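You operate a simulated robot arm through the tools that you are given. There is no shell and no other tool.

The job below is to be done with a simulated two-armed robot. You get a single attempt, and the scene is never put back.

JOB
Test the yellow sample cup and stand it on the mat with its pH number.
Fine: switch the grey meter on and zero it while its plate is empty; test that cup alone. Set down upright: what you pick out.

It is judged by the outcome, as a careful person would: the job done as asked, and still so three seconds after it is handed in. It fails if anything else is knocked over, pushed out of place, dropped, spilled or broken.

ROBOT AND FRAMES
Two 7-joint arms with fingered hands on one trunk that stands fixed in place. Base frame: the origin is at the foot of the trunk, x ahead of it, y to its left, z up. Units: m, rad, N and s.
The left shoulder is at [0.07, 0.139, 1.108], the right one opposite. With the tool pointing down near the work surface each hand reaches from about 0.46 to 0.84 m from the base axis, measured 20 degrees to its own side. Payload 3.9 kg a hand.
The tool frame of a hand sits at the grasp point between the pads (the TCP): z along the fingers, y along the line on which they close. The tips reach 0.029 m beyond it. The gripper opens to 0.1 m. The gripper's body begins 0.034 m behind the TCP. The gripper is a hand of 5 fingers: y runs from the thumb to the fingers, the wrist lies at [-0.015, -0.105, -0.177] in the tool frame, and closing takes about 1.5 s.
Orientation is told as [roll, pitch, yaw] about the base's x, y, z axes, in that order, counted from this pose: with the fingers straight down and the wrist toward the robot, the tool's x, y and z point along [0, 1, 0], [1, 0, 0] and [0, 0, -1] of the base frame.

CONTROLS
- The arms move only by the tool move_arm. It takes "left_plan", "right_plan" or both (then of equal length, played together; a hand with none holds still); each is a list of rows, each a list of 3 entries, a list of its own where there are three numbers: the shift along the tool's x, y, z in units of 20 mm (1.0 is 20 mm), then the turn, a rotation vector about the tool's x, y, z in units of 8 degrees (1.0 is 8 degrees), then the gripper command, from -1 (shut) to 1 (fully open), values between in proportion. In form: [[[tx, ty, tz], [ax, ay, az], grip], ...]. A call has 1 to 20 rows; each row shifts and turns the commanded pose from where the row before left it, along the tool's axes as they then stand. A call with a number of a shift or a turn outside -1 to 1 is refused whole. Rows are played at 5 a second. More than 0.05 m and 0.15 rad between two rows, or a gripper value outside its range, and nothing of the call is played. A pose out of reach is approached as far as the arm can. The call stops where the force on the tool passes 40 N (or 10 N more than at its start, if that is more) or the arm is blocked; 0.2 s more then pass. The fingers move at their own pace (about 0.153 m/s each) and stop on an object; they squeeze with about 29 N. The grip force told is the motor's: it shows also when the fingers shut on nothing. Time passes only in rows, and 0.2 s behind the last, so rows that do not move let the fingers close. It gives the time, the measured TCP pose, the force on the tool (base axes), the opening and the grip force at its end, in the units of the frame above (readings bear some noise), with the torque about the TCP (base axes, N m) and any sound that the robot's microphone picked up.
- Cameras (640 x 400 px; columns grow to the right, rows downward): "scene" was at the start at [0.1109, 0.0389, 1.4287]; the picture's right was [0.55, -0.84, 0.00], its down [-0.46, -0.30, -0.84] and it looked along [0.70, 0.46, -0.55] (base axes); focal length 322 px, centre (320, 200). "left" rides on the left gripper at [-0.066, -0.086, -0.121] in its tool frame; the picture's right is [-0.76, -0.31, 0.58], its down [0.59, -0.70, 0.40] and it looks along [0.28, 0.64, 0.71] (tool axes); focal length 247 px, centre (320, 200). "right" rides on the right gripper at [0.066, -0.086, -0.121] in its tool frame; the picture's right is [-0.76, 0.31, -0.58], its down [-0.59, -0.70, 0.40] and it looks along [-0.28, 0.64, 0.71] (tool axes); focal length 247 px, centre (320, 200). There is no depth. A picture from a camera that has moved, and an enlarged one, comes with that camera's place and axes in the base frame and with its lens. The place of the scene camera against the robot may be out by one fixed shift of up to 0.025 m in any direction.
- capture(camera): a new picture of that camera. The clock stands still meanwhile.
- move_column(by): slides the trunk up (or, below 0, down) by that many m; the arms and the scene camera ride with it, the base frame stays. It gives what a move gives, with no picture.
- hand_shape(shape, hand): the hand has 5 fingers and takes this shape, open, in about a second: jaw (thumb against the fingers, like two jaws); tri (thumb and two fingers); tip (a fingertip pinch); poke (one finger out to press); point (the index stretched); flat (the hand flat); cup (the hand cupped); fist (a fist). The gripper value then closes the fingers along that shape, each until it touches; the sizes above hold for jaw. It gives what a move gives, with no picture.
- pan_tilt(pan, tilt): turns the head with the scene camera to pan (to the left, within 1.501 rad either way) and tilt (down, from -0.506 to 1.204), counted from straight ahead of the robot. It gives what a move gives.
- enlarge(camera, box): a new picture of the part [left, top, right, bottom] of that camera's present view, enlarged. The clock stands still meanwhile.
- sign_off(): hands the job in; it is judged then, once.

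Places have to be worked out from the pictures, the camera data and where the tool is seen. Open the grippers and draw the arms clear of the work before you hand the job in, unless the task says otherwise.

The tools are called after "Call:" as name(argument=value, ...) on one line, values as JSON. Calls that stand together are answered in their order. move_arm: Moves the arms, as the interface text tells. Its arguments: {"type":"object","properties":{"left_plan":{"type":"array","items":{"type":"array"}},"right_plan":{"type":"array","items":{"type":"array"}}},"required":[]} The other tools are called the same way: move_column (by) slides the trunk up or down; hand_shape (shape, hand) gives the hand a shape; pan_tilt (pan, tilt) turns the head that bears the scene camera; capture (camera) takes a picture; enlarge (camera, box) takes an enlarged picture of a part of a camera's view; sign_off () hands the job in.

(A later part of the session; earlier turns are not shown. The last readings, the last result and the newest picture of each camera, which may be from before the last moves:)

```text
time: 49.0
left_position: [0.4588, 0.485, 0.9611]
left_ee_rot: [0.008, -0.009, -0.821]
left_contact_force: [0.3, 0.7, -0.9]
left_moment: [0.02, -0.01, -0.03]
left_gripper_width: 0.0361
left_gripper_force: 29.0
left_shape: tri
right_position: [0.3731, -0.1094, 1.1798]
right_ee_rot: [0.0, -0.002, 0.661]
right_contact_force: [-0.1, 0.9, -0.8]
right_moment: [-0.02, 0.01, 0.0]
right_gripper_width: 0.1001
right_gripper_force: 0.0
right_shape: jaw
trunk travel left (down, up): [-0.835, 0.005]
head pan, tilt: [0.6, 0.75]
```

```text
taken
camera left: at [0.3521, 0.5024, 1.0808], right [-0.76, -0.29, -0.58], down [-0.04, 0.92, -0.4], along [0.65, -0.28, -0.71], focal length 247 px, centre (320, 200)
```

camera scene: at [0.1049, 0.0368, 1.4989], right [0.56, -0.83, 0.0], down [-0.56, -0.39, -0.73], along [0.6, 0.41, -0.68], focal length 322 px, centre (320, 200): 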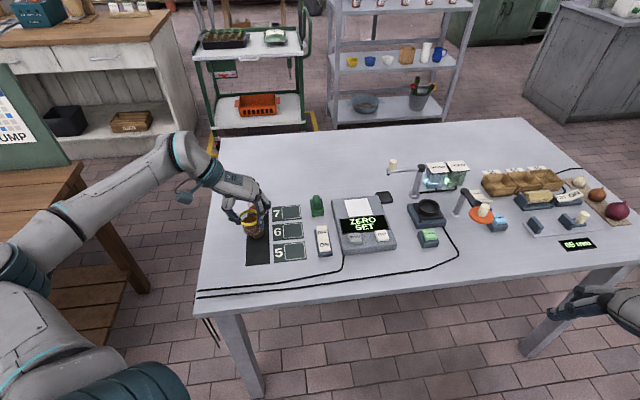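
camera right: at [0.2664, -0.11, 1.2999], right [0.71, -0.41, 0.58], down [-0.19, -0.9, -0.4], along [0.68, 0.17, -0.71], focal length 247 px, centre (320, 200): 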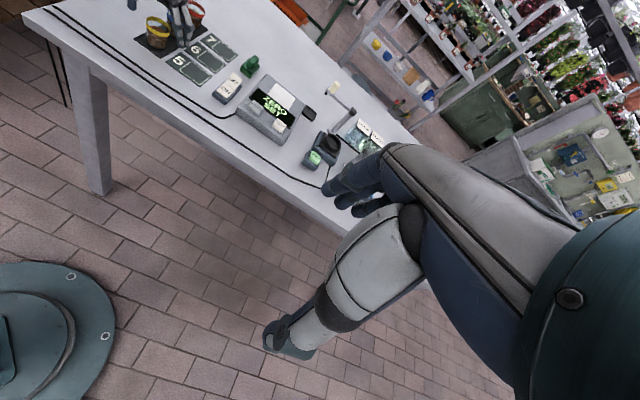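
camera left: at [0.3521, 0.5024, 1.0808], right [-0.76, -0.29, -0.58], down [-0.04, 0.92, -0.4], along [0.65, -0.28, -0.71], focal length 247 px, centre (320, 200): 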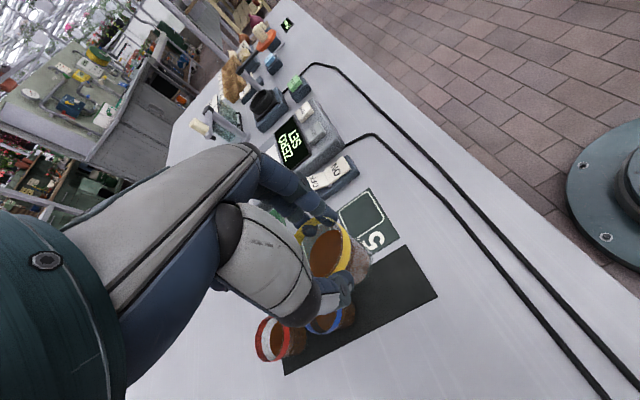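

The cup is held and upright. Before carrying it to the plate I need precise positions of the plate and of the nearby spout arm with the white knob, so I enlarge both views.

Call:
enlarge(camera="scene", box=[310, 140, 480, 260])

Call:
enlarge(camera="left", box=[170, 60, 370, 200])

Call:
enlarge(camera="right", box=[190, 30, 390, 190])

Call:
enlarge(camera="left", box=[240, 180, 400, 350])

```text
3.33 times, centred on (395, 200) of scene
camera zoom: at [0.1049, 0.0368, 1.4989], right [0.56, -0.83, 0.0], down [-0.56, -0.39, -0.73], along [0.6, 0.41, -0.68], focal length 1073 px, centre (70, 200)
```

zoom: 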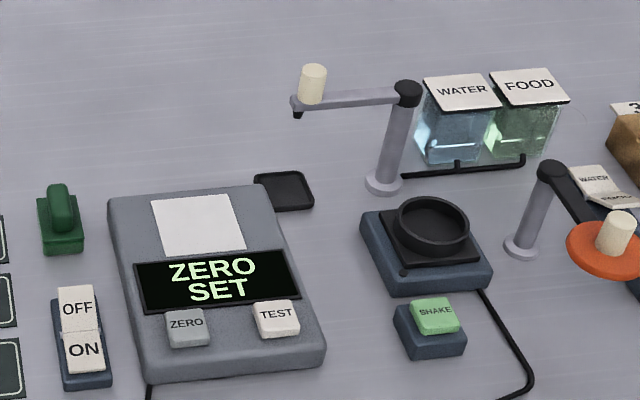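

```text
2.86 times, centred on (270, 130) of left
camera zoom: at [0.3521, 0.5024, 1.0808], right [-0.76, -0.29, -0.58], down [-0.04, 0.92, -0.4], along [0.65, -0.28, -0.71], focal length 706 px, centre (463, 400)
```

zoom: 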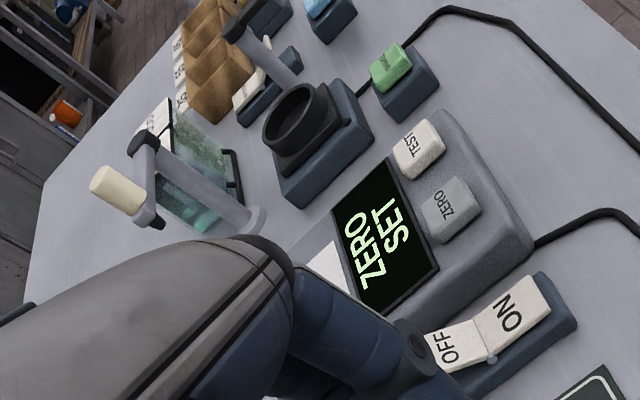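

```text
2.50 times, centred on (290, 110) of right
camera zoom: at [0.2665, -0.1103, 1.2999], right [0.71, -0.41, 0.58], down [-0.19, -0.9, -0.4], along [0.68, 0.17, -0.71], focal length 617 px, centre (395, 425)
```

zoom: 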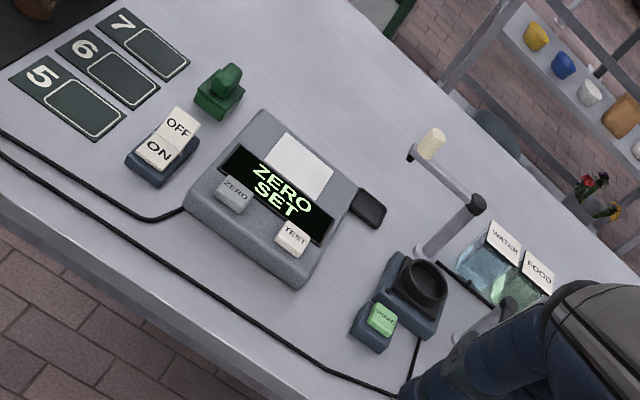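

```text
2.35 times, centred on (320, 265) of left
camera zoom: at [0.3521, 0.5024, 1.0808], right [-0.76, -0.29, -0.58], down [-0.04, 0.92, -0.4], along [0.65, -0.28, -0.71], focal length 581 px, centre (320, 47)
```

zoom: 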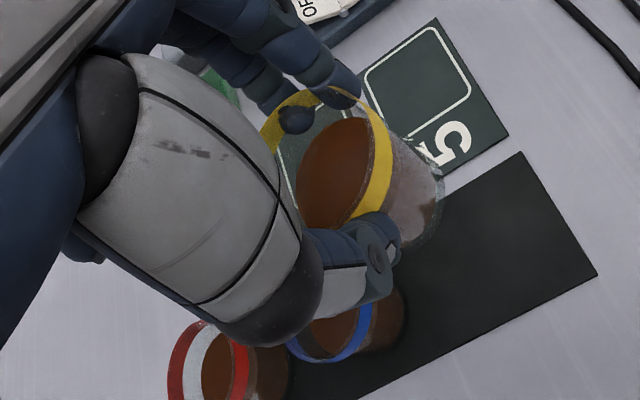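

The cup sits centred and untilted in the hand (base about 5 cm below the TCP), and the plate is near (0.730, 0.335, 0.847); the spout end at ≈(0.845, 0.31, 0.91) leaves room. I carry the cup at z≈0.96 halfway and turn the hand to yaw ≈-0.4 for reach.

Call:
move_arm(left_plan=[[[0.12, 0.4, -0.1], [0, 0, 0], -0.8], [[0.2, 0.7, -0.1], [0, 0, 0], -0.8], [[0.252, 0.88, 0], [0, 0, 0], -0.8], [[0.252, 0.88, 0], [0, 0, 0], -0.8], [[0.252, 0.88, 0], [0, 0, 0], -0.8], [[0.252, 0.88, 0], [0, 0, 0], -0.8], [[0.252, 0.88, 0], [0, 0, 0], -0.8], [[0.252, 0.88, 0], [0, 0, 0], -0.8], [[0.252, 0.88, 0], [0, 0, 0], -0.8], [[0.17, 0.6, 0], [0, 0, 0], -0.8], [[0, 0, 0], [0, 0, -0.6], -0.8], [[0, 0, 0], [0, 0, -0.8], -0.8], [[0, 0, 0], [0, 0, -0.8], -0.8], [[0, 0, 0], [0, 0, -0.8], -0.8]])

Call:
capture(camera="scene")

```text
time: 52.0
left_position: [0.599, 0.3988, 0.9673]
left_ee_rot: [0.002, -0.01, -0.4]
left_contact_force: [-0.1, -0.1, -0.8]
left_moment: [0.03, 0.0, -0.01]
left_gripper_width: 0.036
left_gripper_force: 29.1
left_shape: tri
right_position: [0.3724, -0.1105, 1.1781]
right_ee_rot: [0.0, -0.002, 0.661]
right_contact_force: [0.0, 0.3, 0.2]
right_moment: [-0.01, -0.01, 0.02]
right_gripper_width: 0.0996
right_gripper_force: 0.0
right_shape: jaw
trunk travel left (down, up): [-0.835, 0.005]
head pan, tilt: [0.6, 0.75]
```

```text
taken
camera scene: at [0.1045, 0.0367, 1.4989], right [0.56, -0.83, 0.0], down [-0.56, -0.39, -0.73], along [0.6, 0.41, -0.68], focal length 322 px, centre (320, 200)
```

scene: 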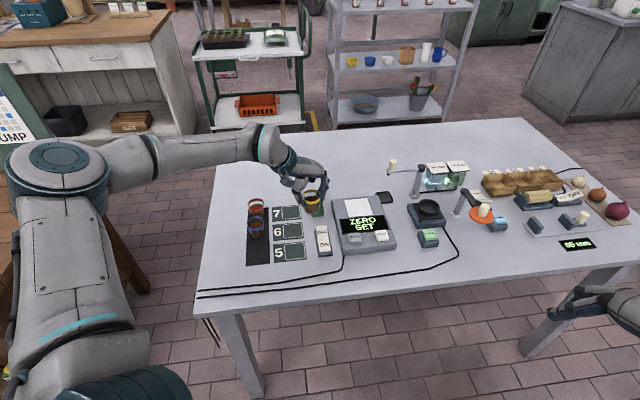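

The cup is still level and secure at (0.599, 0.399). I carry on to hover over the plate.

Call:
move_arm(left_plan=[[[-0.03, 0.5, 0], [0, 0, 0], -0.8], [[-0.05, 0.9, 0], [0, 0, 0], -0.8], [[-0.05, 0.95, 0], [0, 0, 0], -0.8], [[-0.05, 0.95, 0], [0, 0, 0], -0.8], [[-0.05, 0.95, 0], [0, 0, 0], -0.8], [[-0.05, 0.95, 0], [0, 0, 0], -0.8], [[-0.05, 0.95, 0], [0, 0, 0], -0.8], [[-0.05, 0.6, 0], [0, 0, 0], -0.8], [[-0.03, 0.35, 0], [0, 0, 0], -0.8]])

Call:
capture(camera="left")

Call:
enlarge(camera="scene", box=[290, 110, 430, 260])

Call:
enlarge(camera="right", box=[210, 30, 350, 140])

```text
time: 54.0
left_position: [0.7263, 0.3381, 0.9692]
left_ee_rot: [0.003, -0.011, -0.403]
left_contact_force: [-0.1, 0.0, -1.0]
left_moment: [0.02, -0.05, 0.01]
left_gripper_width: 0.036
left_gripper_force: 29.3
left_shape: tri
right_position: [0.3729, -0.11, 1.1787]
right_ee_rot: [0.0, -0.002, 0.659]
right_contact_force: [-0.3, 0.5, 0.2]
right_moment: [-0.02, 0.01, 0.0]
right_gripper_width: 0.0996
right_gripper_force: 0.0
right_shape: jaw
trunk travel left (down, up): [-0.835, 0.005]
head pan, tilt: [0.6, 0.75]
```

```text
taken
camera left: at [0.6209, 0.3118, 1.0881], right [-0.57, -0.58, -0.58], down [-0.41, 0.82, -0.4], along [0.71, 0.01, -0.71], focal length 247 px, centre (320, 200)
```

left: 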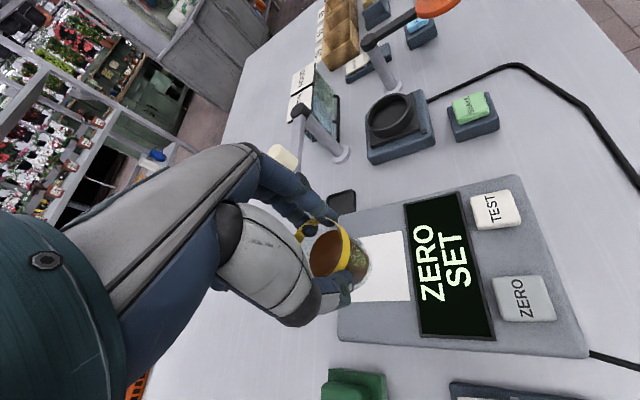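

```text
2.67 times, centred on (360, 185) of scene
camera zoom: at [0.1052, 0.0367, 1.4989], right [0.56, -0.83, 0.0], down [-0.56, -0.39, -0.73], along [0.6, 0.41, -0.68], focal length 858 px, centre (213, 240)
```

zoom: 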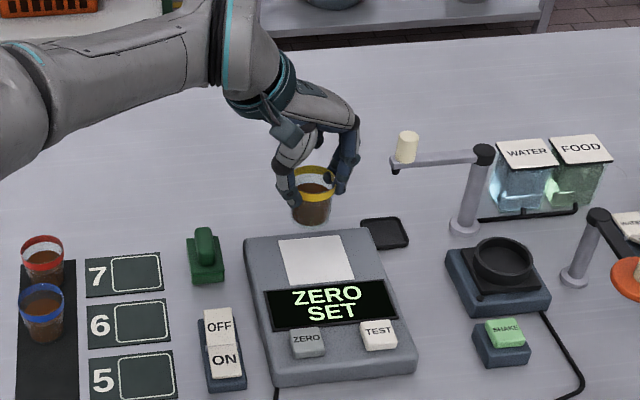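

```text
3.64 times, centred on (280, 85) of right
camera zoom: at [0.2667, -0.1103, 1.2999], right [0.71, -0.41, 0.58], down [-0.19, -0.9, -0.4], along [0.68, 0.17, -0.71], focal length 898 px, centre (466, 618)
```

zoom: 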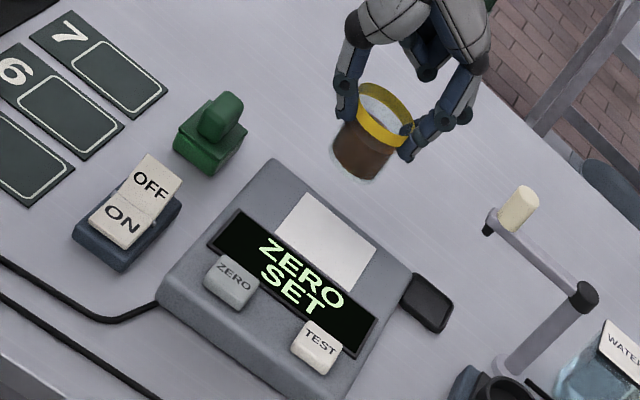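

Projecting the descent in both views, the cup should go about 12 mm further out to be centred on the plate (≈(0.739, 0.338)). I shift that much, then lower the trunk by 5 cm to bring the cup down close above the plate without stretching the arm.

Call:
move_arm(left_plan=[[[0.12, 0.3, 0], [0, 0, 0], -0.8], [[0.13, 0.3, 0], [0, 0, 0], -0.8]])

Call:
move_column(by=-0.05)

Call:
enlarge(camera="scene", box=[310, 90, 430, 240])

Call:
capture(camera="right")

Call:
enlarge(camera="left", box=[280, 180, 480, 340])

```text
time: 54.6
left_position: [0.7385, 0.339, 0.969]
left_ee_rot: [0.002, -0.009, -0.402]
left_contact_force: [0.6, -1.0, -0.2]
left_moment: [0.0, 0.0, 0.02]
left_gripper_width: 0.0358
left_gripper_force: 29.4
left_shape: tri
right_position: [0.3746, -0.11, 1.1791]
right_ee_rot: [0.0, -0.002, 0.66]
right_contact_force: [0.2, -0.4, 0.1]
right_moment: [0.02, -0.03, -0.01]
right_gripper_width: 0.0998
right_gripper_force: 0.0
right_shape: jaw
trunk travel left (down, up): [-0.835, 0.005]
head pan, tilt: [0.6, 0.75]
```

```text
time: 55.5
left_position: [0.7393, 0.3395, 0.9199]
left_ee_rot: [0.002, -0.01, -0.402]
left_contact_force: [0.6, -0.2, 0.3]
left_moment: [0.04, 0.01, 0.03]
left_gripper_width: 0.0357
left_gripper_force: 29.1
left_shape: tri
right_position: [0.3724, -0.1088, 1.1295]
right_ee_rot: [0.0, -0.001, 0.66]
right_contact_force: [-0.3, -0.2, 0.0]
right_moment: [0.01, 0.02, -0.04]
right_gripper_width: 0.0997
right_gripper_force: 0.1
right_shape: jaw
trunk travel left (down, up): [-0.785, 0.055]
head pan, tilt: [0.6, 0.75]
```

```text
2.67 times, centred on (370, 165) of scene
camera zoom: at [0.1047, 0.0368, 1.4489], right [0.56, -0.83, 0.0], down [-0.56, -0.39, -0.73], along [0.6, 0.41, -0.68], focal length 858 px, centre (187, 293)
```

zoom: 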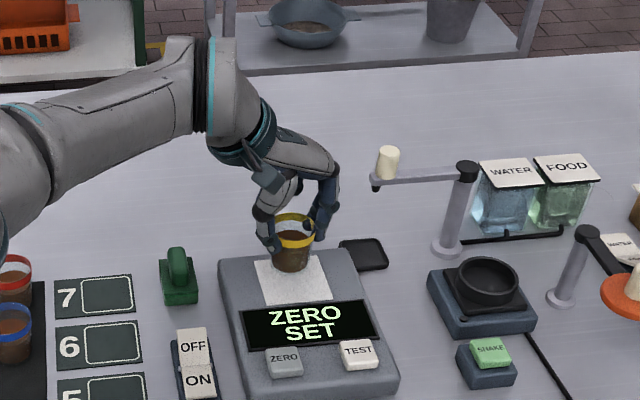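

```text
taken
camera right: at [0.2663, -0.1102, 1.25], right [0.71, -0.41, 0.58], down [-0.19, -0.9, -0.4], along [0.68, 0.17, -0.71], focal length 247 px, centre (320, 200)
```

right: 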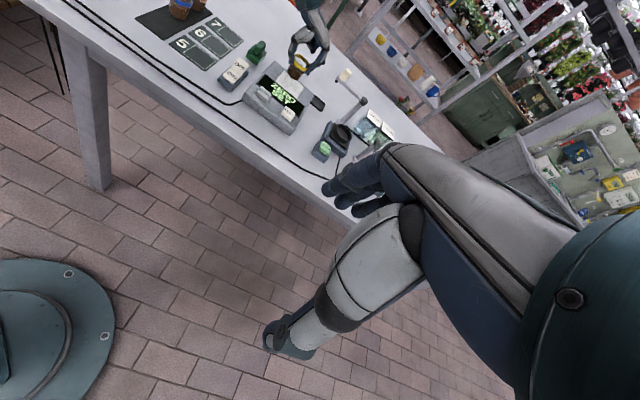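

```text
2.50 times, centred on (380, 260) of left
camera zoom: at [0.633, 0.3116, 1.0382], right [-0.57, -0.58, -0.58], down [-0.41, 0.82, -0.4], along [0.71, 0.01, -0.71], focal length 617 px, centre (170, 50)
```

zoom: 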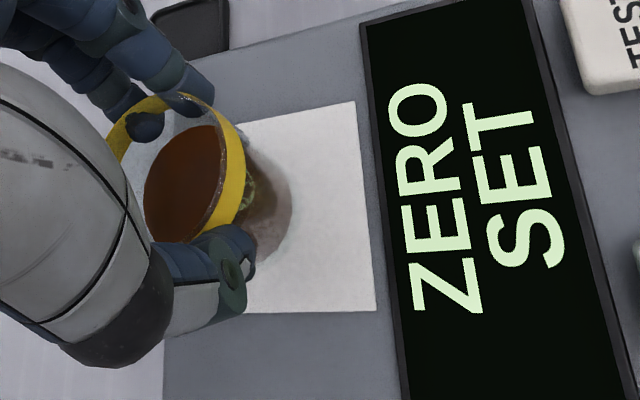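

The cup bottom now projects onto the centre of the plate in both views, with about 2 cm left. I lower with the arm in small rows, watching for contact.

Call:
move_arm(left_plan=[[[0, 0, 0.3], [0, 0, 0], -0.8], [[0, 0, 0.3], [0, 0, 0], -0.8], [[0, 0, 0.2], [0, 0, 0], -0.8], [[0, 0, 0.1], [0, 0, 0], -0.8]])

Call:
enlarge(camera="scene", box=[325, 150, 405, 220])

Call:
enlarge(camera="right", box=[240, 20, 340, 130])

```text
time: 56.5
left_position: [0.7382, 0.3395, 0.9017]
left_ee_rot: [0.002, -0.009, -0.4]
left_contact_force: [-0.2, 0.3, 0.4]
left_moment: [-0.01, 0.0, 0.02]
left_gripper_width: 0.0359
left_gripper_force: 29.1
left_shape: tri
right_position: [0.3725, -0.1096, 1.1293]
right_ee_rot: [-0.001, -0.002, 0.66]
right_contact_force: [-0.1, 0.0, -0.3]
right_moment: [0.04, 0.0, -0.01]
right_gripper_width: 0.1
right_gripper_force: 0.0
right_shape: jaw
trunk travel left (down, up): [-0.785, 0.055]
head pan, tilt: [0.6, 0.75]
```

```text
5.71 times, centred on (365, 185) of scene
camera zoom: at [0.105, 0.0369, 1.4489], right [0.56, -0.83, 0.0], down [-0.56, -0.39, -0.73], along [0.6, 0.41, -0.68], focal length 1840 px, centre (63, 286)
```

zoom: 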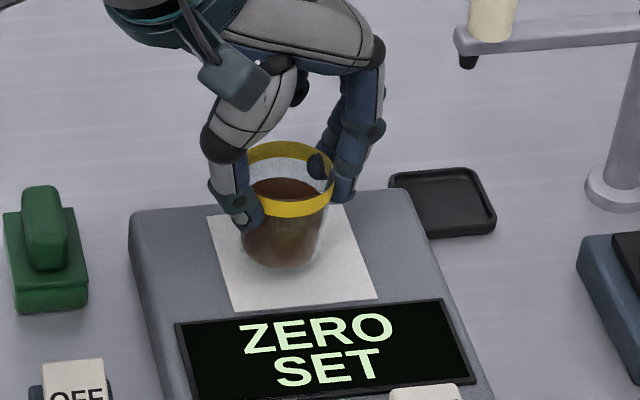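

```text
3.64 times, centred on (290, 75) of right
camera zoom: at [0.2665, -0.1101, 1.25], right [0.71, -0.41, 0.58], down [-0.19, -0.9, -0.4], along [0.68, 0.17, -0.71], focal length 898 px, centre (429, 654)
```

zoom: 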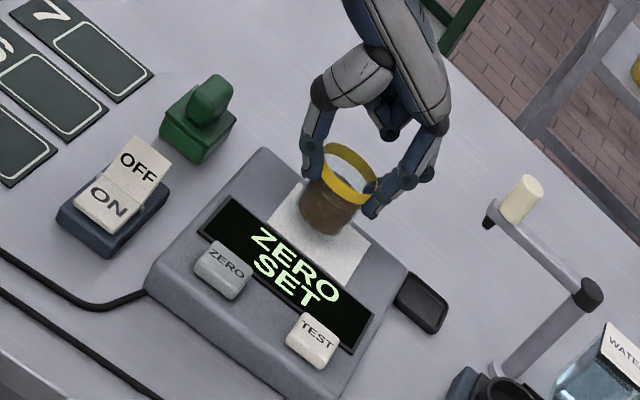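

The cup is just above the plate, near its middle. I lower in 2 mm rows to find contact.

Call:
move_arm(left_plan=[[[0, -0.1, 0.1], [0, 0, 0], -0.8], [[0, 0, 0.1], [0, 0, 0], -0.8], [[0, 0, 0.1], [0, 0, 0], -0.8]])

Call:
enlarge(camera="scene", box=[325, 150, 405, 220])

```text
time: 57.3
left_position: [0.7362, 0.3397, 0.8947]
left_ee_rot: [0.002, -0.01, -0.402]
left_contact_force: [-0.5, -0.1, -0.9]
left_moment: [-0.02, -0.04, -0.01]
left_gripper_width: 0.0359
left_gripper_force: 28.4
left_shape: tri
right_position: [0.3737, -0.109, 1.1284]
right_ee_rot: [0.0, -0.004, 0.659]
right_contact_force: [0.2, 0.2, 0.4]
right_moment: [0.01, 0.02, -0.02]
right_gripper_width: 0.0998
right_gripper_force: 0.1
right_shape: jaw
trunk travel left (down, up): [-0.785, 0.055]
head pan, tilt: [0.6, 0.75]
```

```text
5.71 times, centred on (365, 185) of scene
camera zoom: at [0.105, 0.0369, 1.4489], right [0.56, -0.83, 0.0], down [-0.56, -0.39, -0.73], along [0.6, 0.41, -0.68], focal length 1840 px, centre (63, 286)
```

zoom: 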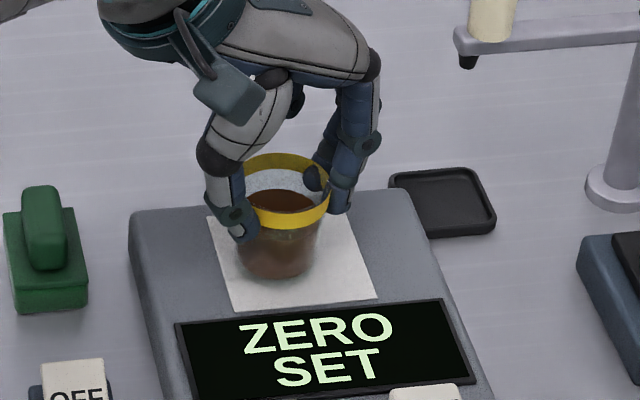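

No contact yet at z=0.895. I keep lowering in 2 mm rows.

Call:
move_arm(left_plan=[[[0, 0, 0.1], [0, 0, 0], -0.8], [[0, 0, 0.1], [0, 0, 0], -0.8]])

Call:
enlarge(camera="scene", box=[325, 150, 405, 220])

```text
time: 57.9
left_position: [0.7375, 0.3387, 0.891]
left_ee_rot: [0.003, -0.011, -0.401]
left_contact_force: [-0.2, -0.1, 0.5]
left_moment: [0.01, -0.07, 0.01]
left_gripper_width: 0.0358
left_gripper_force: 29.1
left_shape: tri
right_position: [0.3738, -0.1092, 1.1289]
right_ee_rot: [0.0, -0.001, 0.659]
right_contact_force: [0.6, 0.3, -0.4]
right_moment: [-0.04, -0.02, 0.0]
right_gripper_width: 0.0997
right_gripper_force: 0.1
right_shape: jaw
trunk travel left (down, up): [-0.785, 0.055]
head pan, tilt: [0.6, 0.75]
```

```text
5.71 times, centred on (365, 185) of scene
camera zoom: at [0.1047, 0.0367, 1.449], right [0.56, -0.83, 0.0], down [-0.56, -0.39, -0.73], along [0.6, 0.41, -0.68], focal length 1840 px, centre (63, 286)
```

zoom: 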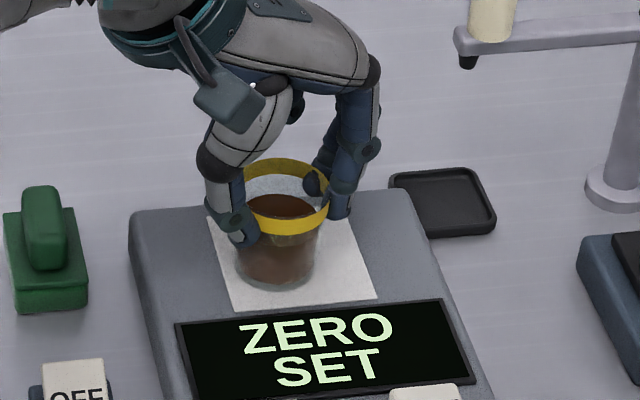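

Still hovering; the cup is about 7 mm left of the plate's centre, so I nudge it right 6 mm and continue down in 2 mm rows.

Call:
move_arm(left_plan=[[[-0.12, 0.27, 0], [0, 0, 0], -0.8], [[0, 0, 0.1], [0, 0, 0], -0.8], [[0, 0, 0.1], [0, 0, 0], -0.8]])

Call:
enlarge(camera="scene", box=[325, 150, 405, 220])

Call:
enlarge(camera="right", box=[260, 40, 320, 100])

```text
time: 58.7
left_position: [0.7411, 0.3352, 0.8908]
left_ee_rot: [0.004, -0.016, -0.401]
left_contact_force: [0.9, 1.3, 11.1]
left_moment: [0.06, -0.03, 0.03]
left_gripper_width: 0.0363
left_gripper_force: 28.8
left_shape: tri
right_position: [0.3723, -0.1104, 1.1292]
right_ee_rot: [-0.001, -0.002, 0.659]
right_contact_force: [0.2, 0.1, 0.3]
right_moment: [0.01, 0.02, 0.0]
right_gripper_width: 0.0997
right_gripper_force: 0.1
right_shape: jaw
trunk travel left (down, up): [-0.785, 0.055]
head pan, tilt: [0.6, 0.75]
```

```text
5.71 times, centred on (365, 185) of scene
camera zoom: at [0.1027, 0.036, 1.4493], right [0.56, -0.83, 0.0], down [-0.56, -0.38, -0.73], along [0.6, 0.41, -0.68], focal length 1840 px, centre (63, 286)
```

zoom: 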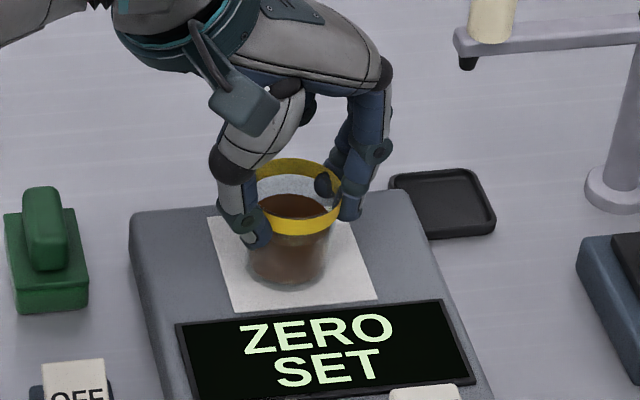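

```text
6.67 times, centred on (290, 70) of right
camera zoom: at [0.2646, -0.1109, 1.2505], right [0.7, -0.41, 0.58], down [-0.19, -0.9, -0.4], along [0.68, 0.17, -0.71], focal length 1646 px, centre (520, 1067)
```

zoom: 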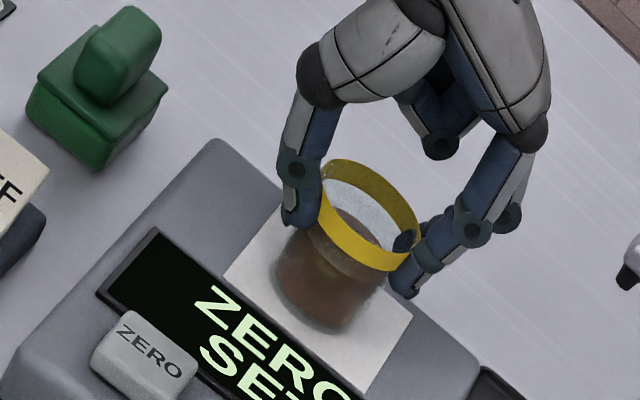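

Contact at 11 N: the cup is on the plate, close to its centre. I ease up a millimetre and open the fingers gradually.

Call:
move_arm(left_plan=[[[0, 0, -0.06], [0, 0, 0], -0.8], [[0, 0, 0], [0, 0, 0], -0.2], [[0, 0, 0], [0, 0, 0], 0], [[0, 0, 0], [0, 0, 0], 0.2], [[0, 0, 0], [0, 0, 0], 0.4], [[0, 0, 0], [0, 0, 0], 0.6], [[0, 0, 0], [0, 0, 0], 0.6]])

Call:
enlarge(camera="scene", box=[325, 150, 405, 220])

Call:
enlarge(camera="right", box=[260, 40, 320, 100])

```text
time: 60.3
left_position: [0.7402, 0.3347, 0.8883]
left_ee_rot: [0.001, -0.01, -0.402]
left_contact_force: [0.2, -0.3, 0.8]
left_moment: [0.03, 0.0, 0.01]
left_gripper_width: 0.0796
left_gripper_force: 0.0
left_shape: tri
right_position: [0.3728, -0.1101, 1.1281]
right_ee_rot: [0.001, -0.002, 0.661]
right_contact_force: [-0.5, 0.9, 0.2]
right_moment: [0.01, -0.01, -0.01]
right_gripper_width: 0.0998
right_gripper_force: 0.0
right_shape: jaw
trunk travel left (down, up): [-0.785, 0.055]
head pan, tilt: [0.6, 0.75]
```

```text
5.71 times, centred on (365, 185) of scene
camera zoom: at [0.1047, 0.0368, 1.4489], right [0.56, -0.83, 0.0], down [-0.56, -0.39, -0.73], along [0.6, 0.41, -0.68], focal length 1840 px, centre (63, 286)
```

zoom: 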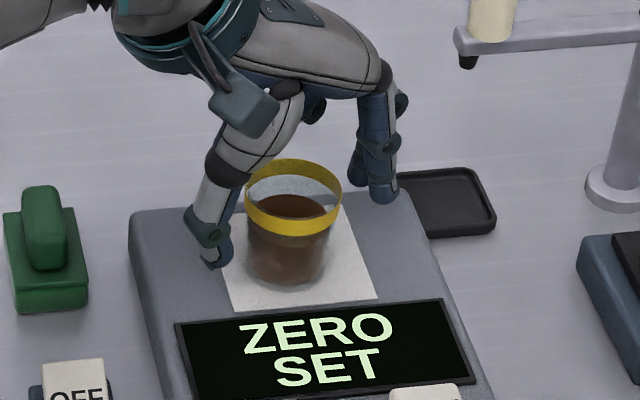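

```text
6.67 times, centred on (290, 70) of right
camera zoom: at [0.2663, -0.1103, 1.25], right [0.71, -0.41, 0.58], down [-0.19, -0.9, -0.4], along [0.68, 0.17, -0.71], focal length 1646 px, centre (520, 1067)
```

zoom: 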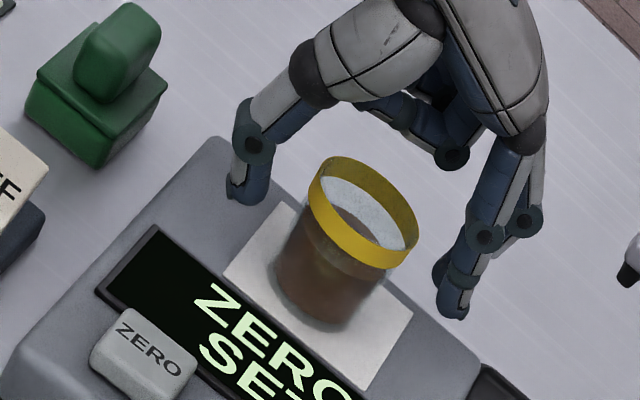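

The cup stands freely on the plate. I lift straight up clear of it, then turn the hand to yaw -0.6 and move to above the TEST key before forming the poke shape.

Call:
move_arm(left_plan=[[[0, 0, -0.3], [0, 0, 0], 0.8], [[0, 0, -0.7], [0, 0, 0], 0.8], [[0, 0, -1], [0, 0, 0], 0.8], [[0, 0, -1], [0, 0, 0], 0.8], [[0, 0, -1], [0, 0, 0], 0.8], [[0, 0, -1], [0, 0, 0], 0.8], [[0, 0, -1], [0, 0, 0], 0.8], [[0, 0, 0], [0, 0, 0.71], 0.8], [[0, 0, 0], [0, 0, 0.71], 0.8], [[-0.948, 0, 0], [0, 0, 0], 0.8], [[-0.948, 0, 0], [0, 0, 0], 0.8], [[-0.948, 0, 0], [0, 0, 0], 0.8], [[-0.948, 0, 0], [0, 0, 0], 0.8], [[-0.948, 0, 0], [0, 0, 0], 0.8], [[-0.948, 0.04, 0], [0, 0, 0], 0.8]])

Call:
hand_shape(hand="left", shape="poke")

Call:
enlarge(camera="scene", box=[280, 80, 440, 260])

Call:
capture(camera="left")

```text
time: 63.5
left_position: [0.6745, 0.2402, 1.0084]
left_ee_rot: [0.004, -0.009, -0.601]
left_contact_force: [0.5, 0.2, 0.0]
left_moment: [0.01, 0.01, 0.05]
left_gripper_width: 0.0897
left_gripper_force: 0.0
left_shape: tri
right_position: [0.3715, -0.1108, 1.1296]
right_ee_rot: [0.0, -0.002, 0.659]
right_contact_force: [-0.3, -0.6, 0.1]
right_moment: [0.01, -0.01, 0.02]
right_gripper_width: 0.0998
right_gripper_force: 0.0
right_shape: jaw
trunk travel left (down, up): [-0.785, 0.055]
head pan, tilt: [0.6, 0.75]
```

```text
time: 64.4
left_position: [0.676, 0.2412, 1.0085]
left_ee_rot: [0.002, -0.011, -0.599]
left_contact_force: [0.5, -0.5, 0.2]
left_moment: [-0.01, -0.01, 0.0]
left_gripper_width: 0.0
left_gripper_force: 0.1
left_shape: poke
right_position: [0.3732, -0.1099, 1.1282]
right_ee_rot: [-0.001, -0.001, 0.66]
right_contact_force: [-0.3, 0.5, -0.6]
right_moment: [-0.03, 0.02, 0.03]
right_gripper_width: 0.1
right_gripper_force: 0.0
right_shape: jaw
trunk travel left (down, up): [-0.785, 0.055]
head pan, tilt: [0.6, 0.75]
```

```text
2.22 times, centred on (360, 170) of scene
camera zoom: at [0.1049, 0.0368, 1.4489], right [0.56, -0.83, 0.0], down [-0.56, -0.39, -0.73], along [0.6, 0.41, -0.68], focal length 715 px, centre (231, 267)
```

zoom: 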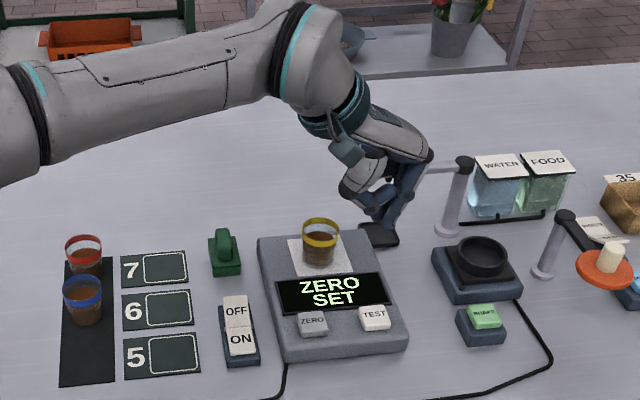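

```text
taken
camera left: at [0.5668, 0.2347, 1.1261], right [-0.68, -0.45, -0.58], down [-0.24, 0.88, -0.4], along [0.7, -0.13, -0.71], focal length 247 px, centre (320, 200)
```

left: 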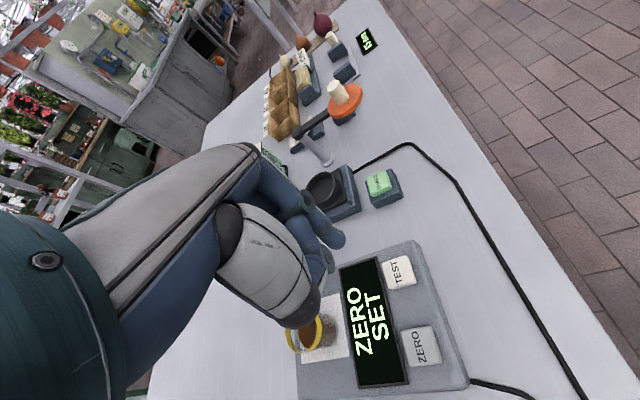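

The TEST key measures at about (0.676, 0.231) from here. I nudge 3 mm outward and descend to TCP z≈0.90 to check alignment.

Call:
move_arm(left_plan=[[[0.05, 0.17, 0.8], [0, 0, 0], 0], [[0, 0, 1], [0, 0, 0], 0], [[0, 0, 1], [0, 0, 0], 0], [[0, 0, 1], [0, 0, 0], 0], [[0, 0, 1], [0, 0, 0], 0], [[0, 0, 0.5], [0, 0, 0], 0]])

Call:
enlarge(camera="scene", box=[320, 130, 420, 250])

Call:
enlarge(camera="left", box=[280, 170, 440, 320])

```text
time: 65.8
left_position: [0.6811, 0.2385, 0.9012]
left_ee_rot: [0.004, -0.008, -0.602]
left_contact_force: [-0.1, 0.3, -0.7]
left_moment: [0.03, 0.05, -0.02]
left_gripper_width: 0.0
left_gripper_force: 0.1
left_shape: poke
right_position: [0.373, -0.1094, 1.1277]
right_ee_rot: [0.0, -0.001, 0.658]
right_contact_force: [0.6, 0.2, -0.5]
right_moment: [-0.05, 0.0, 0.0]
right_gripper_width: 0.1001
right_gripper_force: 0.2
right_shape: jaw
trunk travel left (down, up): [-0.785, 0.055]
head pan, tilt: [0.6, 0.75]
```

```text
3.33 times, centred on (370, 190) of scene
camera zoom: at [0.1051, 0.0369, 1.4489], right [0.56, -0.83, 0.0], down [-0.56, -0.39, -0.73], along [0.6, 0.41, -0.68], focal length 1073 px, centre (153, 233)
```

zoom: 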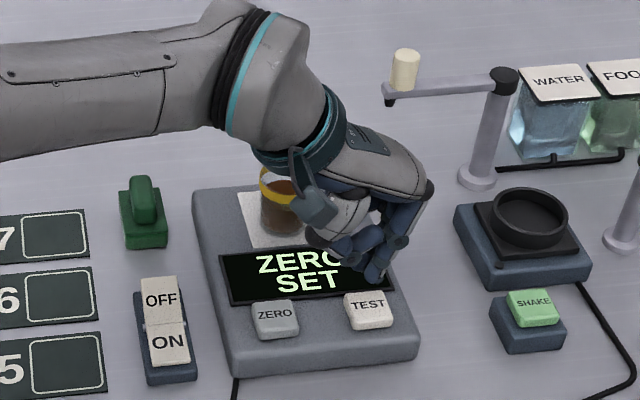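

```text
2.67 times, centred on (360, 245) of left
camera zoom: at [0.5727, 0.2328, 1.0198], right [-0.67, -0.45, -0.58], down [-0.24, 0.88, -0.4], along [0.7, -0.13, -0.71], focal length 659 px, centre (213, 80)
```

zoom: 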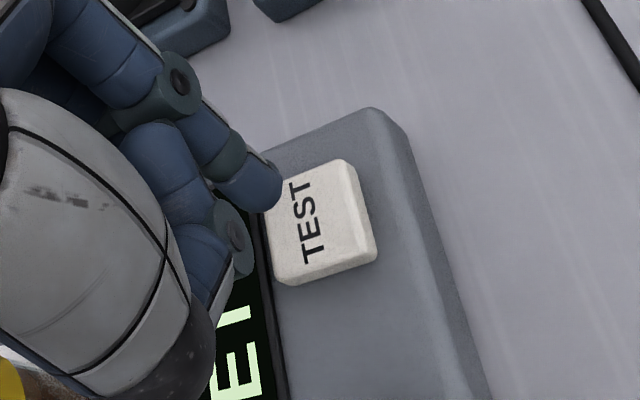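

The tip will land on the middle of the TEST key (key ≈(0.674, 0.231), tip ≈(0.677, 0.230)). I press down, finishing in fine rows, stopping on the click.

Call:
move_arm(left_plan=[[[0, -0.1, 0.7], [0, 0, 0], 0], [[0, 0, 0.5], [0, 0, 0], 0], [[0, 0, 0.15], [0, 0, 0], 0], [[0, 0, 0.15], [0, 0, 0], 0]])

Call:
enlarge(camera="scene", box=[320, 130, 420, 250])

```text
time: 66.8
left_position: [0.6789, 0.2405, 0.8719]
left_ee_rot: [0.004, -0.008, -0.601]
left_contact_force: [-0.2, 0.5, 0.7]
left_moment: [0.03, -0.02, 0.02]
left_gripper_width: 0.0003
left_gripper_force: 0.1
left_shape: poke
right_position: [0.3731, -0.1097, 1.1279]
right_ee_rot: [0.0, -0.003, 0.66]
right_contact_force: [0.0, -0.8, 0.4]
right_moment: [0.02, 0.01, -0.03]
right_gripper_width: 0.0997
right_gripper_force: 0.1
right_shape: jaw
trunk travel left (down, up): [-0.785, 0.055]
head pan, tilt: [0.6, 0.75]
```

```text
3.33 times, centred on (370, 190) of scene
camera zoom: at [0.1048, 0.0368, 1.4489], right [0.56, -0.83, 0.0], down [-0.56, -0.39, -0.73], along [0.6, 0.41, -0.68], focal length 1073 px, centre (153, 233)
```

zoom: 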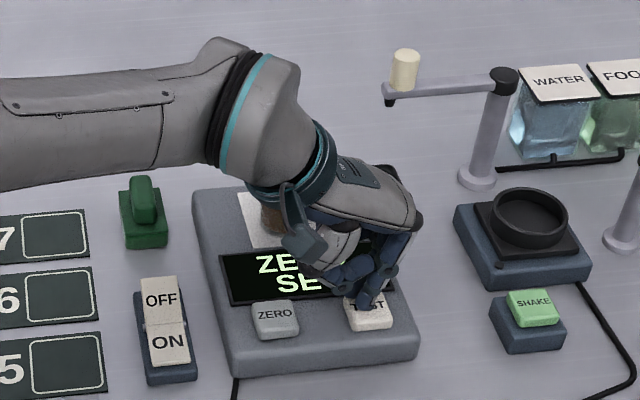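

Just about at contact. I press a few millimetres more.

Call:
move_arm(left_plan=[[[0, 0, 0.15], [0, 0, 0], 0], [[0, 0, 0.15], [0, 0, 0], 0]])

Call:
enlarge(camera="scene", box=[320, 130, 420, 250])

```text
time: 67.4
left_position: [0.6797, 0.2396, 0.8658]
left_ee_rot: [0.006, -0.01, -0.601]
left_contact_force: [1.3, 1.0, 2.9]
left_moment: [0.07, -0.05, -0.02]
left_gripper_width: 0.0
left_gripper_force: 0.1
left_shape: poke
right_position: [0.3723, -0.1104, 1.128]
right_ee_rot: [0.001, -0.001, 0.66]
right_contact_force: [0.3, -0.5, -0.7]
right_moment: [0.01, -0.02, -0.01]
right_gripper_width: 0.0997
right_gripper_force: 0.1
right_shape: jaw
trunk travel left (down, up): [-0.785, 0.055]
head pan, tilt: [0.6, 0.75]
heard: click
```

```text
3.33 times, centred on (370, 190) of scene
camera zoom: at [0.1044, 0.0367, 1.449], right [0.56, -0.83, 0.0], down [-0.56, -0.39, -0.73], along [0.6, 0.41, -0.68], focal length 1073 px, centre (153, 233)
```

zoom: 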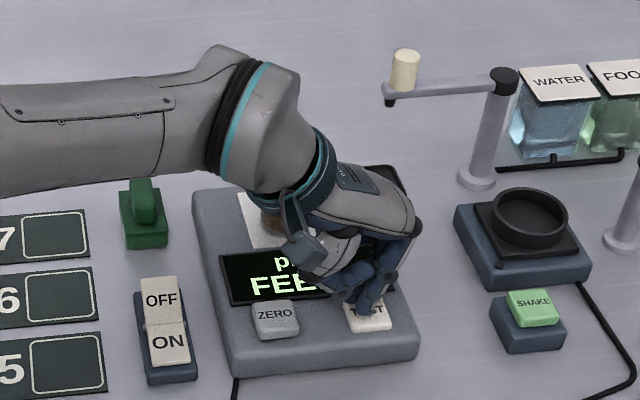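

A click, and the display has changed. I lift the hand straight up to read it.

Call:
move_arm(left_plan=[[[0, 0, -0.5], [0, 0, 0], 0], [[0, 0, -1], [0, 0, 0], 0], [[0, 0, -1], [0, 0, 0], 0], [[0, 0, -1], [0, 0, 0], 0], [[0, 0, -1], [0, 0, 0], 0], [[0, 0, -1], [0, 0, 0], 0], [[0, 0, -1], [0, 0, 0], 0]])

Call:
enlarge(camera="scene", box=[320, 130, 420, 250])

Call:
enlarge(camera="right", box=[220, 40, 340, 140])

Call:
capture(camera="left")

```text
time: 69.0
left_position: [0.6775, 0.2409, 0.9959]
left_ee_rot: [0.005, -0.009, -0.6]
left_contact_force: [0.1, 0.2, -0.7]
left_moment: [-0.04, -0.01, 0.03]
left_gripper_width: 0.0003
left_gripper_force: 0.1
left_shape: poke
right_position: [0.3723, -0.1092, 1.1297]
right_ee_rot: [0.0, -0.001, 0.659]
right_contact_force: [-0.2, 0.4, 0.5]
right_moment: [0.0, 0.03, 0.0]
right_gripper_width: 0.0998
right_gripper_force: 0.1
right_shape: jaw
trunk travel left (down, up): [-0.785, 0.055]
head pan, tilt: [0.6, 0.75]
```

```text
3.33 times, centred on (370, 190) of scene
camera zoom: at [0.1045, 0.0365, 1.4489], right [0.56, -0.83, 0.0], down [-0.56, -0.39, -0.73], along [0.6, 0.41, -0.68], focal length 1073 px, centre (153, 233)
```

zoom: 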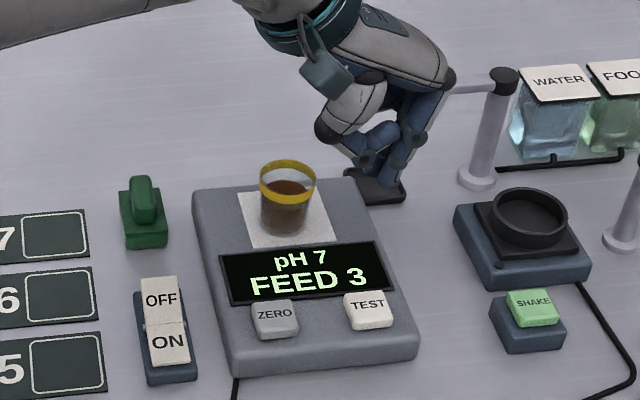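

```text
4.00 times, centred on (280, 90) of right
camera zoom: at [0.2661, -0.1104, 1.25], right [0.71, -0.41, 0.58], down [-0.19, -0.9, -0.4], along [0.68, 0.17, -0.71], focal length 988 px, centre (480, 640)
```

zoom: 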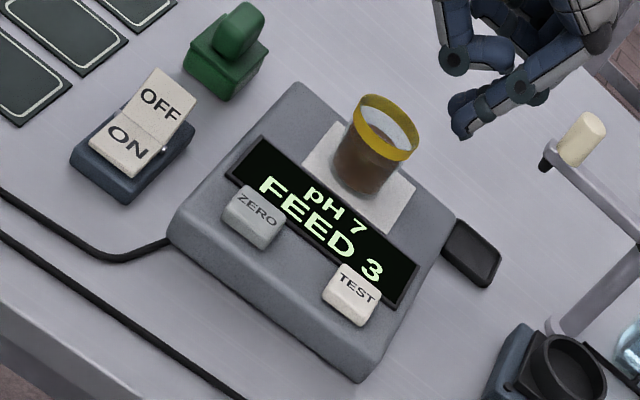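

```text
taken
camera left: at [0.569, 0.2344, 1.1153], right [-0.67, -0.45, -0.58], down [-0.24, 0.88, -0.4], along [0.7, -0.13, -0.71], focal length 247 px, centre (320, 200)
```

left: 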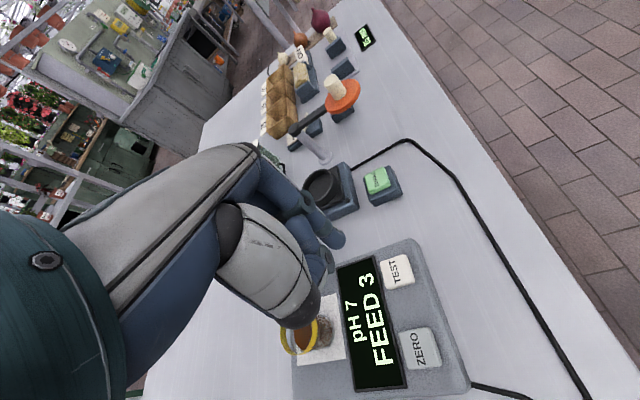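

The meter reads "pH 7, FEED 3", so the cup belongs on mat 7. I form the tri shape again, go back above the cup at z≈1.0 and turn to the same yaw (-0.40) I released it at.

Call:
hand_shape(hand="left", shape="tri")

Call:
move_arm(left_plan=[[[0.94, -0.01, 0], [0, 0, 0], 1], [[0.94, -0.01, 0], [0, 0, 0], 1], [[0.94, -0.01, 0], [0, 0, 0], 1], [[0.94, -0.01, 0], [0, 0, 0], 1], [[0.94, -0.01, 0], [0, 0, 0], 1], [[0.94, -0.01, 0], [0, 0, 0], 1], [[0, 0, 0], [0, 0, -0.71], 1], [[0, 0, 0], [0, 0, -0.71], 1]])

Call:
enlarge(camera="scene", box=[310, 90, 430, 240])

Call:
enlarge(camera="left", box=[260, 180, 460, 360])

```text
time: 69.9
left_position: [0.6781, 0.2408, 0.9963]
left_ee_rot: [0.004, -0.009, -0.602]
left_contact_force: [0.6, -0.4, -0.5]
left_moment: [-0.03, 0.03, 0.0]
left_gripper_width: 0.0995
left_gripper_force: 0.1
left_shape: tri
right_position: [0.3738, -0.1094, 1.1285]
right_ee_rot: [0.0, -0.001, 0.661]
right_contact_force: [0.2, 0.3, -0.2]
right_moment: [-0.02, -0.02, -0.01]
right_gripper_width: 0.0997
right_gripper_force: 0.1
right_shape: jaw
trunk travel left (down, up): [-0.785, 0.055]
head pan, tilt: [0.6, 0.75]
```

```text
time: 71.7
left_position: [0.7421, 0.334, 0.9959]
left_ee_rot: [0.002, -0.009, -0.4]
left_contact_force: [0.0, 0.4, 0.2]
left_moment: [0.01, 0.02, 0.02]
left_gripper_width: 0.0997
left_gripper_force: 0.2
left_shape: tri
right_position: [0.3746, -0.1097, 1.1277]
right_ee_rot: [0.001, 0.0, 0.659]
right_contact_force: [-0.2, -0.3, 0.3]
right_moment: [0.0, 0.05, -0.01]
right_gripper_width: 0.1
right_gripper_force: 0.0
right_shape: jaw
trunk travel left (down, up): [-0.785, 0.055]
head pan, tilt: [0.6, 0.75]
```

```text
2.67 times, centred on (370, 165) of scene
camera zoom: at [0.1048, 0.0366, 1.4489], right [0.56, -0.83, 0.0], down [-0.56, -0.39, -0.73], along [0.6, 0.41, -0.68], focal length 858 px, centre (187, 293)
```

zoom: 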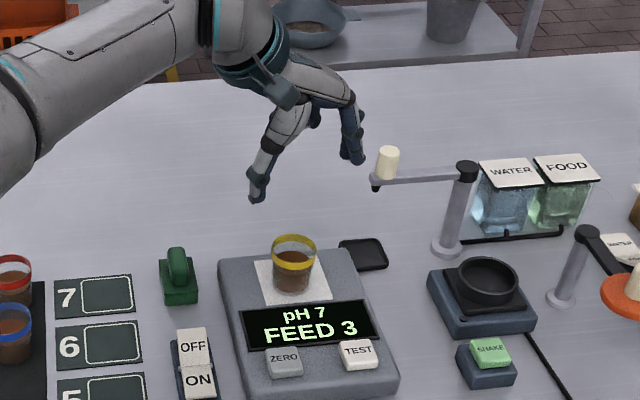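

```text
2.22 times, centred on (360, 270) of left
camera zoom: at [0.6358, 0.3072, 1.1153], right [-0.57, -0.58, -0.58], down [-0.41, 0.82, -0.4], along [0.71, 0.01, -0.71], focal length 549 px, centre (231, 44)
```

zoom: 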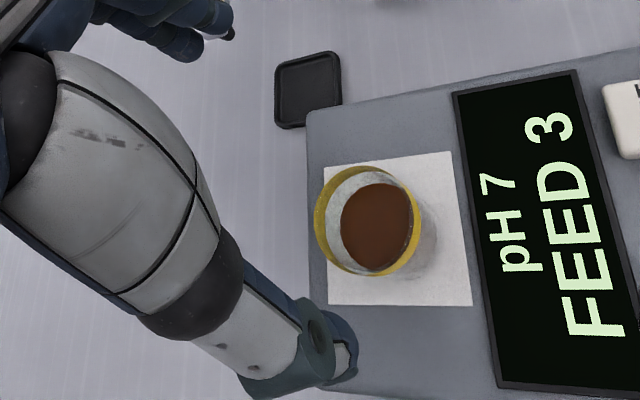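

The cup is well placed on the plate, its centre about 4 mm toward the thumb side of the hand's axis. I correct that and descend around it.

Call:
move_arm(left_plan=[[[0.05, -0.17, 0.7], [0, 0, 0], 1], [[0, 0, 1], [0, 0, 0], 1], [[0, 0, 1], [0, 0, 0], 1], [[0, 0, 1], [0, 0, 0], 1], [[0, 0, 0.9], [0, 0, 0], 1], [[0, 0, 0.5], [0, 0, 0], 1]])

Call:
enlarge(camera="scene", box=[325, 140, 405, 210])

Call:
enlarge(camera="right", box=[260, 40, 320, 100])

```text
time: 73.1
left_position: [0.7412, 0.3367, 0.8944]
left_ee_rot: [0.002, -0.01, -0.401]
left_contact_force: [0.4, 0.1, -1.1]
left_moment: [0.01, 0.01, 0.0]
left_gripper_width: 0.1
left_gripper_force: 0.1
left_shape: tri
right_position: [0.3727, -0.1099, 1.129]
right_ee_rot: [0.0, -0.001, 0.659]
right_contact_force: [0.4, -0.1, -0.6]
right_moment: [-0.05, -0.01, 0.01]
right_gripper_width: 0.0996
right_gripper_force: 0.1
right_shape: jaw
trunk travel left (down, up): [-0.785, 0.055]
head pan, tilt: [0.6, 0.75]
```

```text
5.71 times, centred on (365, 175) of scene
camera zoom: at [0.1049, 0.0369, 1.4489], right [0.56, -0.83, 0.0], down [-0.56, -0.39, -0.73], along [0.6, 0.41, -0.68], focal length 1840 px, centre (63, 343)
```

zoom: 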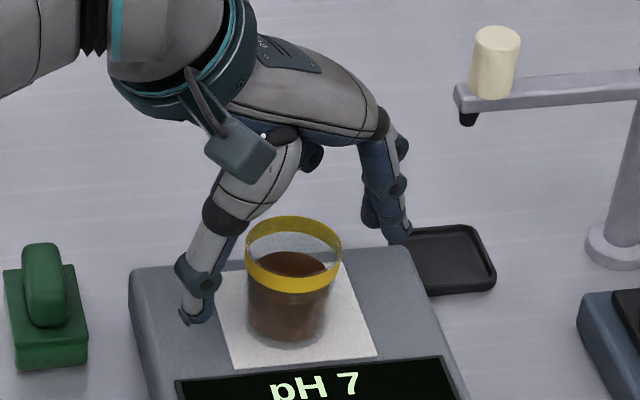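

```text
6.67 times, centred on (290, 70) of right
camera zoom: at [0.2665, -0.1101, 1.25], right [0.71, -0.41, 0.58], down [-0.19, -0.9, -0.4], along [0.68, 0.17, -0.71], focal length 1646 px, centre (520, 1067)
```

zoom: 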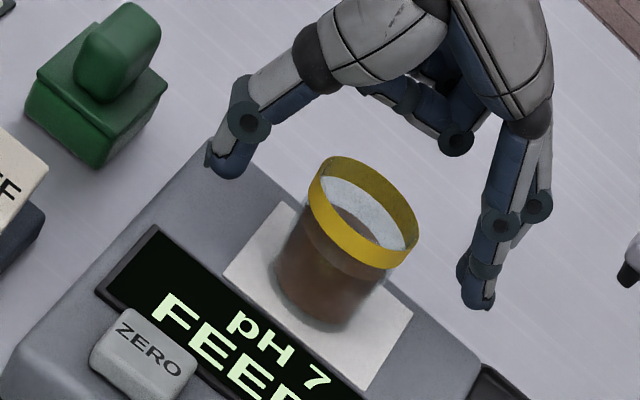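

Thumb and fingers straddle the cup evenly in both views. I lower the last 4 mm and close.

Call:
move_arm(left_plan=[[[0, 0, 0.22], [0, 0, 0], 1], [[0, 0, 0], [0, 0, 0], 0.5], [[0, 0, 0], [0, 0, 0], 0.2], [[0, 0, 0], [0, 0, 0], 0], [[0, 0, 0], [0, 0, 0], -0.2], [[0, 0, 0], [0, 0, 0], -0.6], [[0, 0, 0], [0, 0, 0], -0.8], [[0, 0, 0], [0, 0, 0], -0.8], [[0, 0, 0], [0, 0, 0], -0.8]])

Call:
enlarge(camera="scene", box=[325, 140, 405, 210])

Call:
enlarge(camera="right", box=[260, 40, 320, 100])

```text
time: 75.1
left_position: [0.7399, 0.3379, 0.8901]
left_ee_rot: [0.001, -0.008, -0.402]
left_contact_force: [0.5, 0.0, -0.5]
left_moment: [0.0, -0.02, -0.01]
left_gripper_width: 0.0358
left_gripper_force: 29.2
left_shape: tri
right_position: [0.3725, -0.1097, 1.1278]
right_ee_rot: [0.0, -0.001, 0.66]
right_contact_force: [-0.7, 0.0, -0.4]
right_moment: [0.01, 0.0, 0.04]
right_gripper_width: 0.0997
right_gripper_force: 0.0
right_shape: jaw
trunk travel left (down, up): [-0.785, 0.055]
head pan, tilt: [0.6, 0.75]
```

```text
5.71 times, centred on (365, 175) of scene
camera zoom: at [0.105, 0.0369, 1.4489], right [0.56, -0.83, 0.0], down [-0.56, -0.39, -0.73], along [0.6, 0.41, -0.68], focal length 1840 px, centre (63, 343)
```

zoom: 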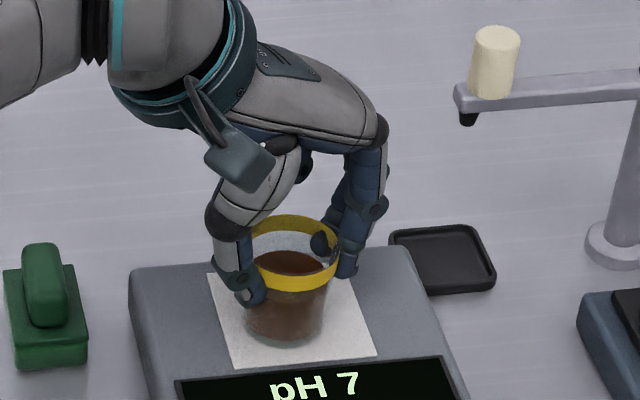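

```text
6.67 times, centred on (290, 70) of right
camera zoom: at [0.2665, -0.1102, 1.2499], right [0.71, -0.41, 0.58], down [-0.19, -0.9, -0.4], along [0.68, 0.17, -0.71], focal length 1646 px, centre (520, 1067)
```

zoom: 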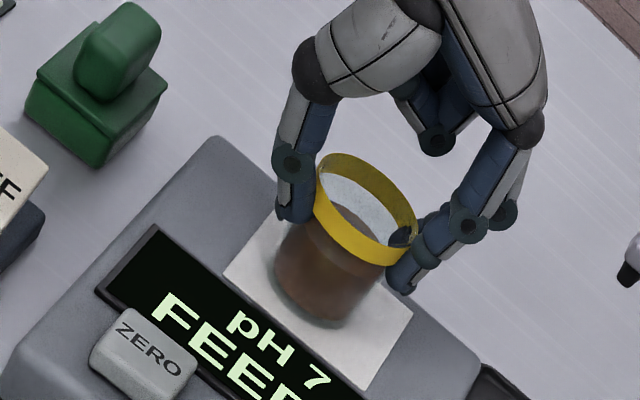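

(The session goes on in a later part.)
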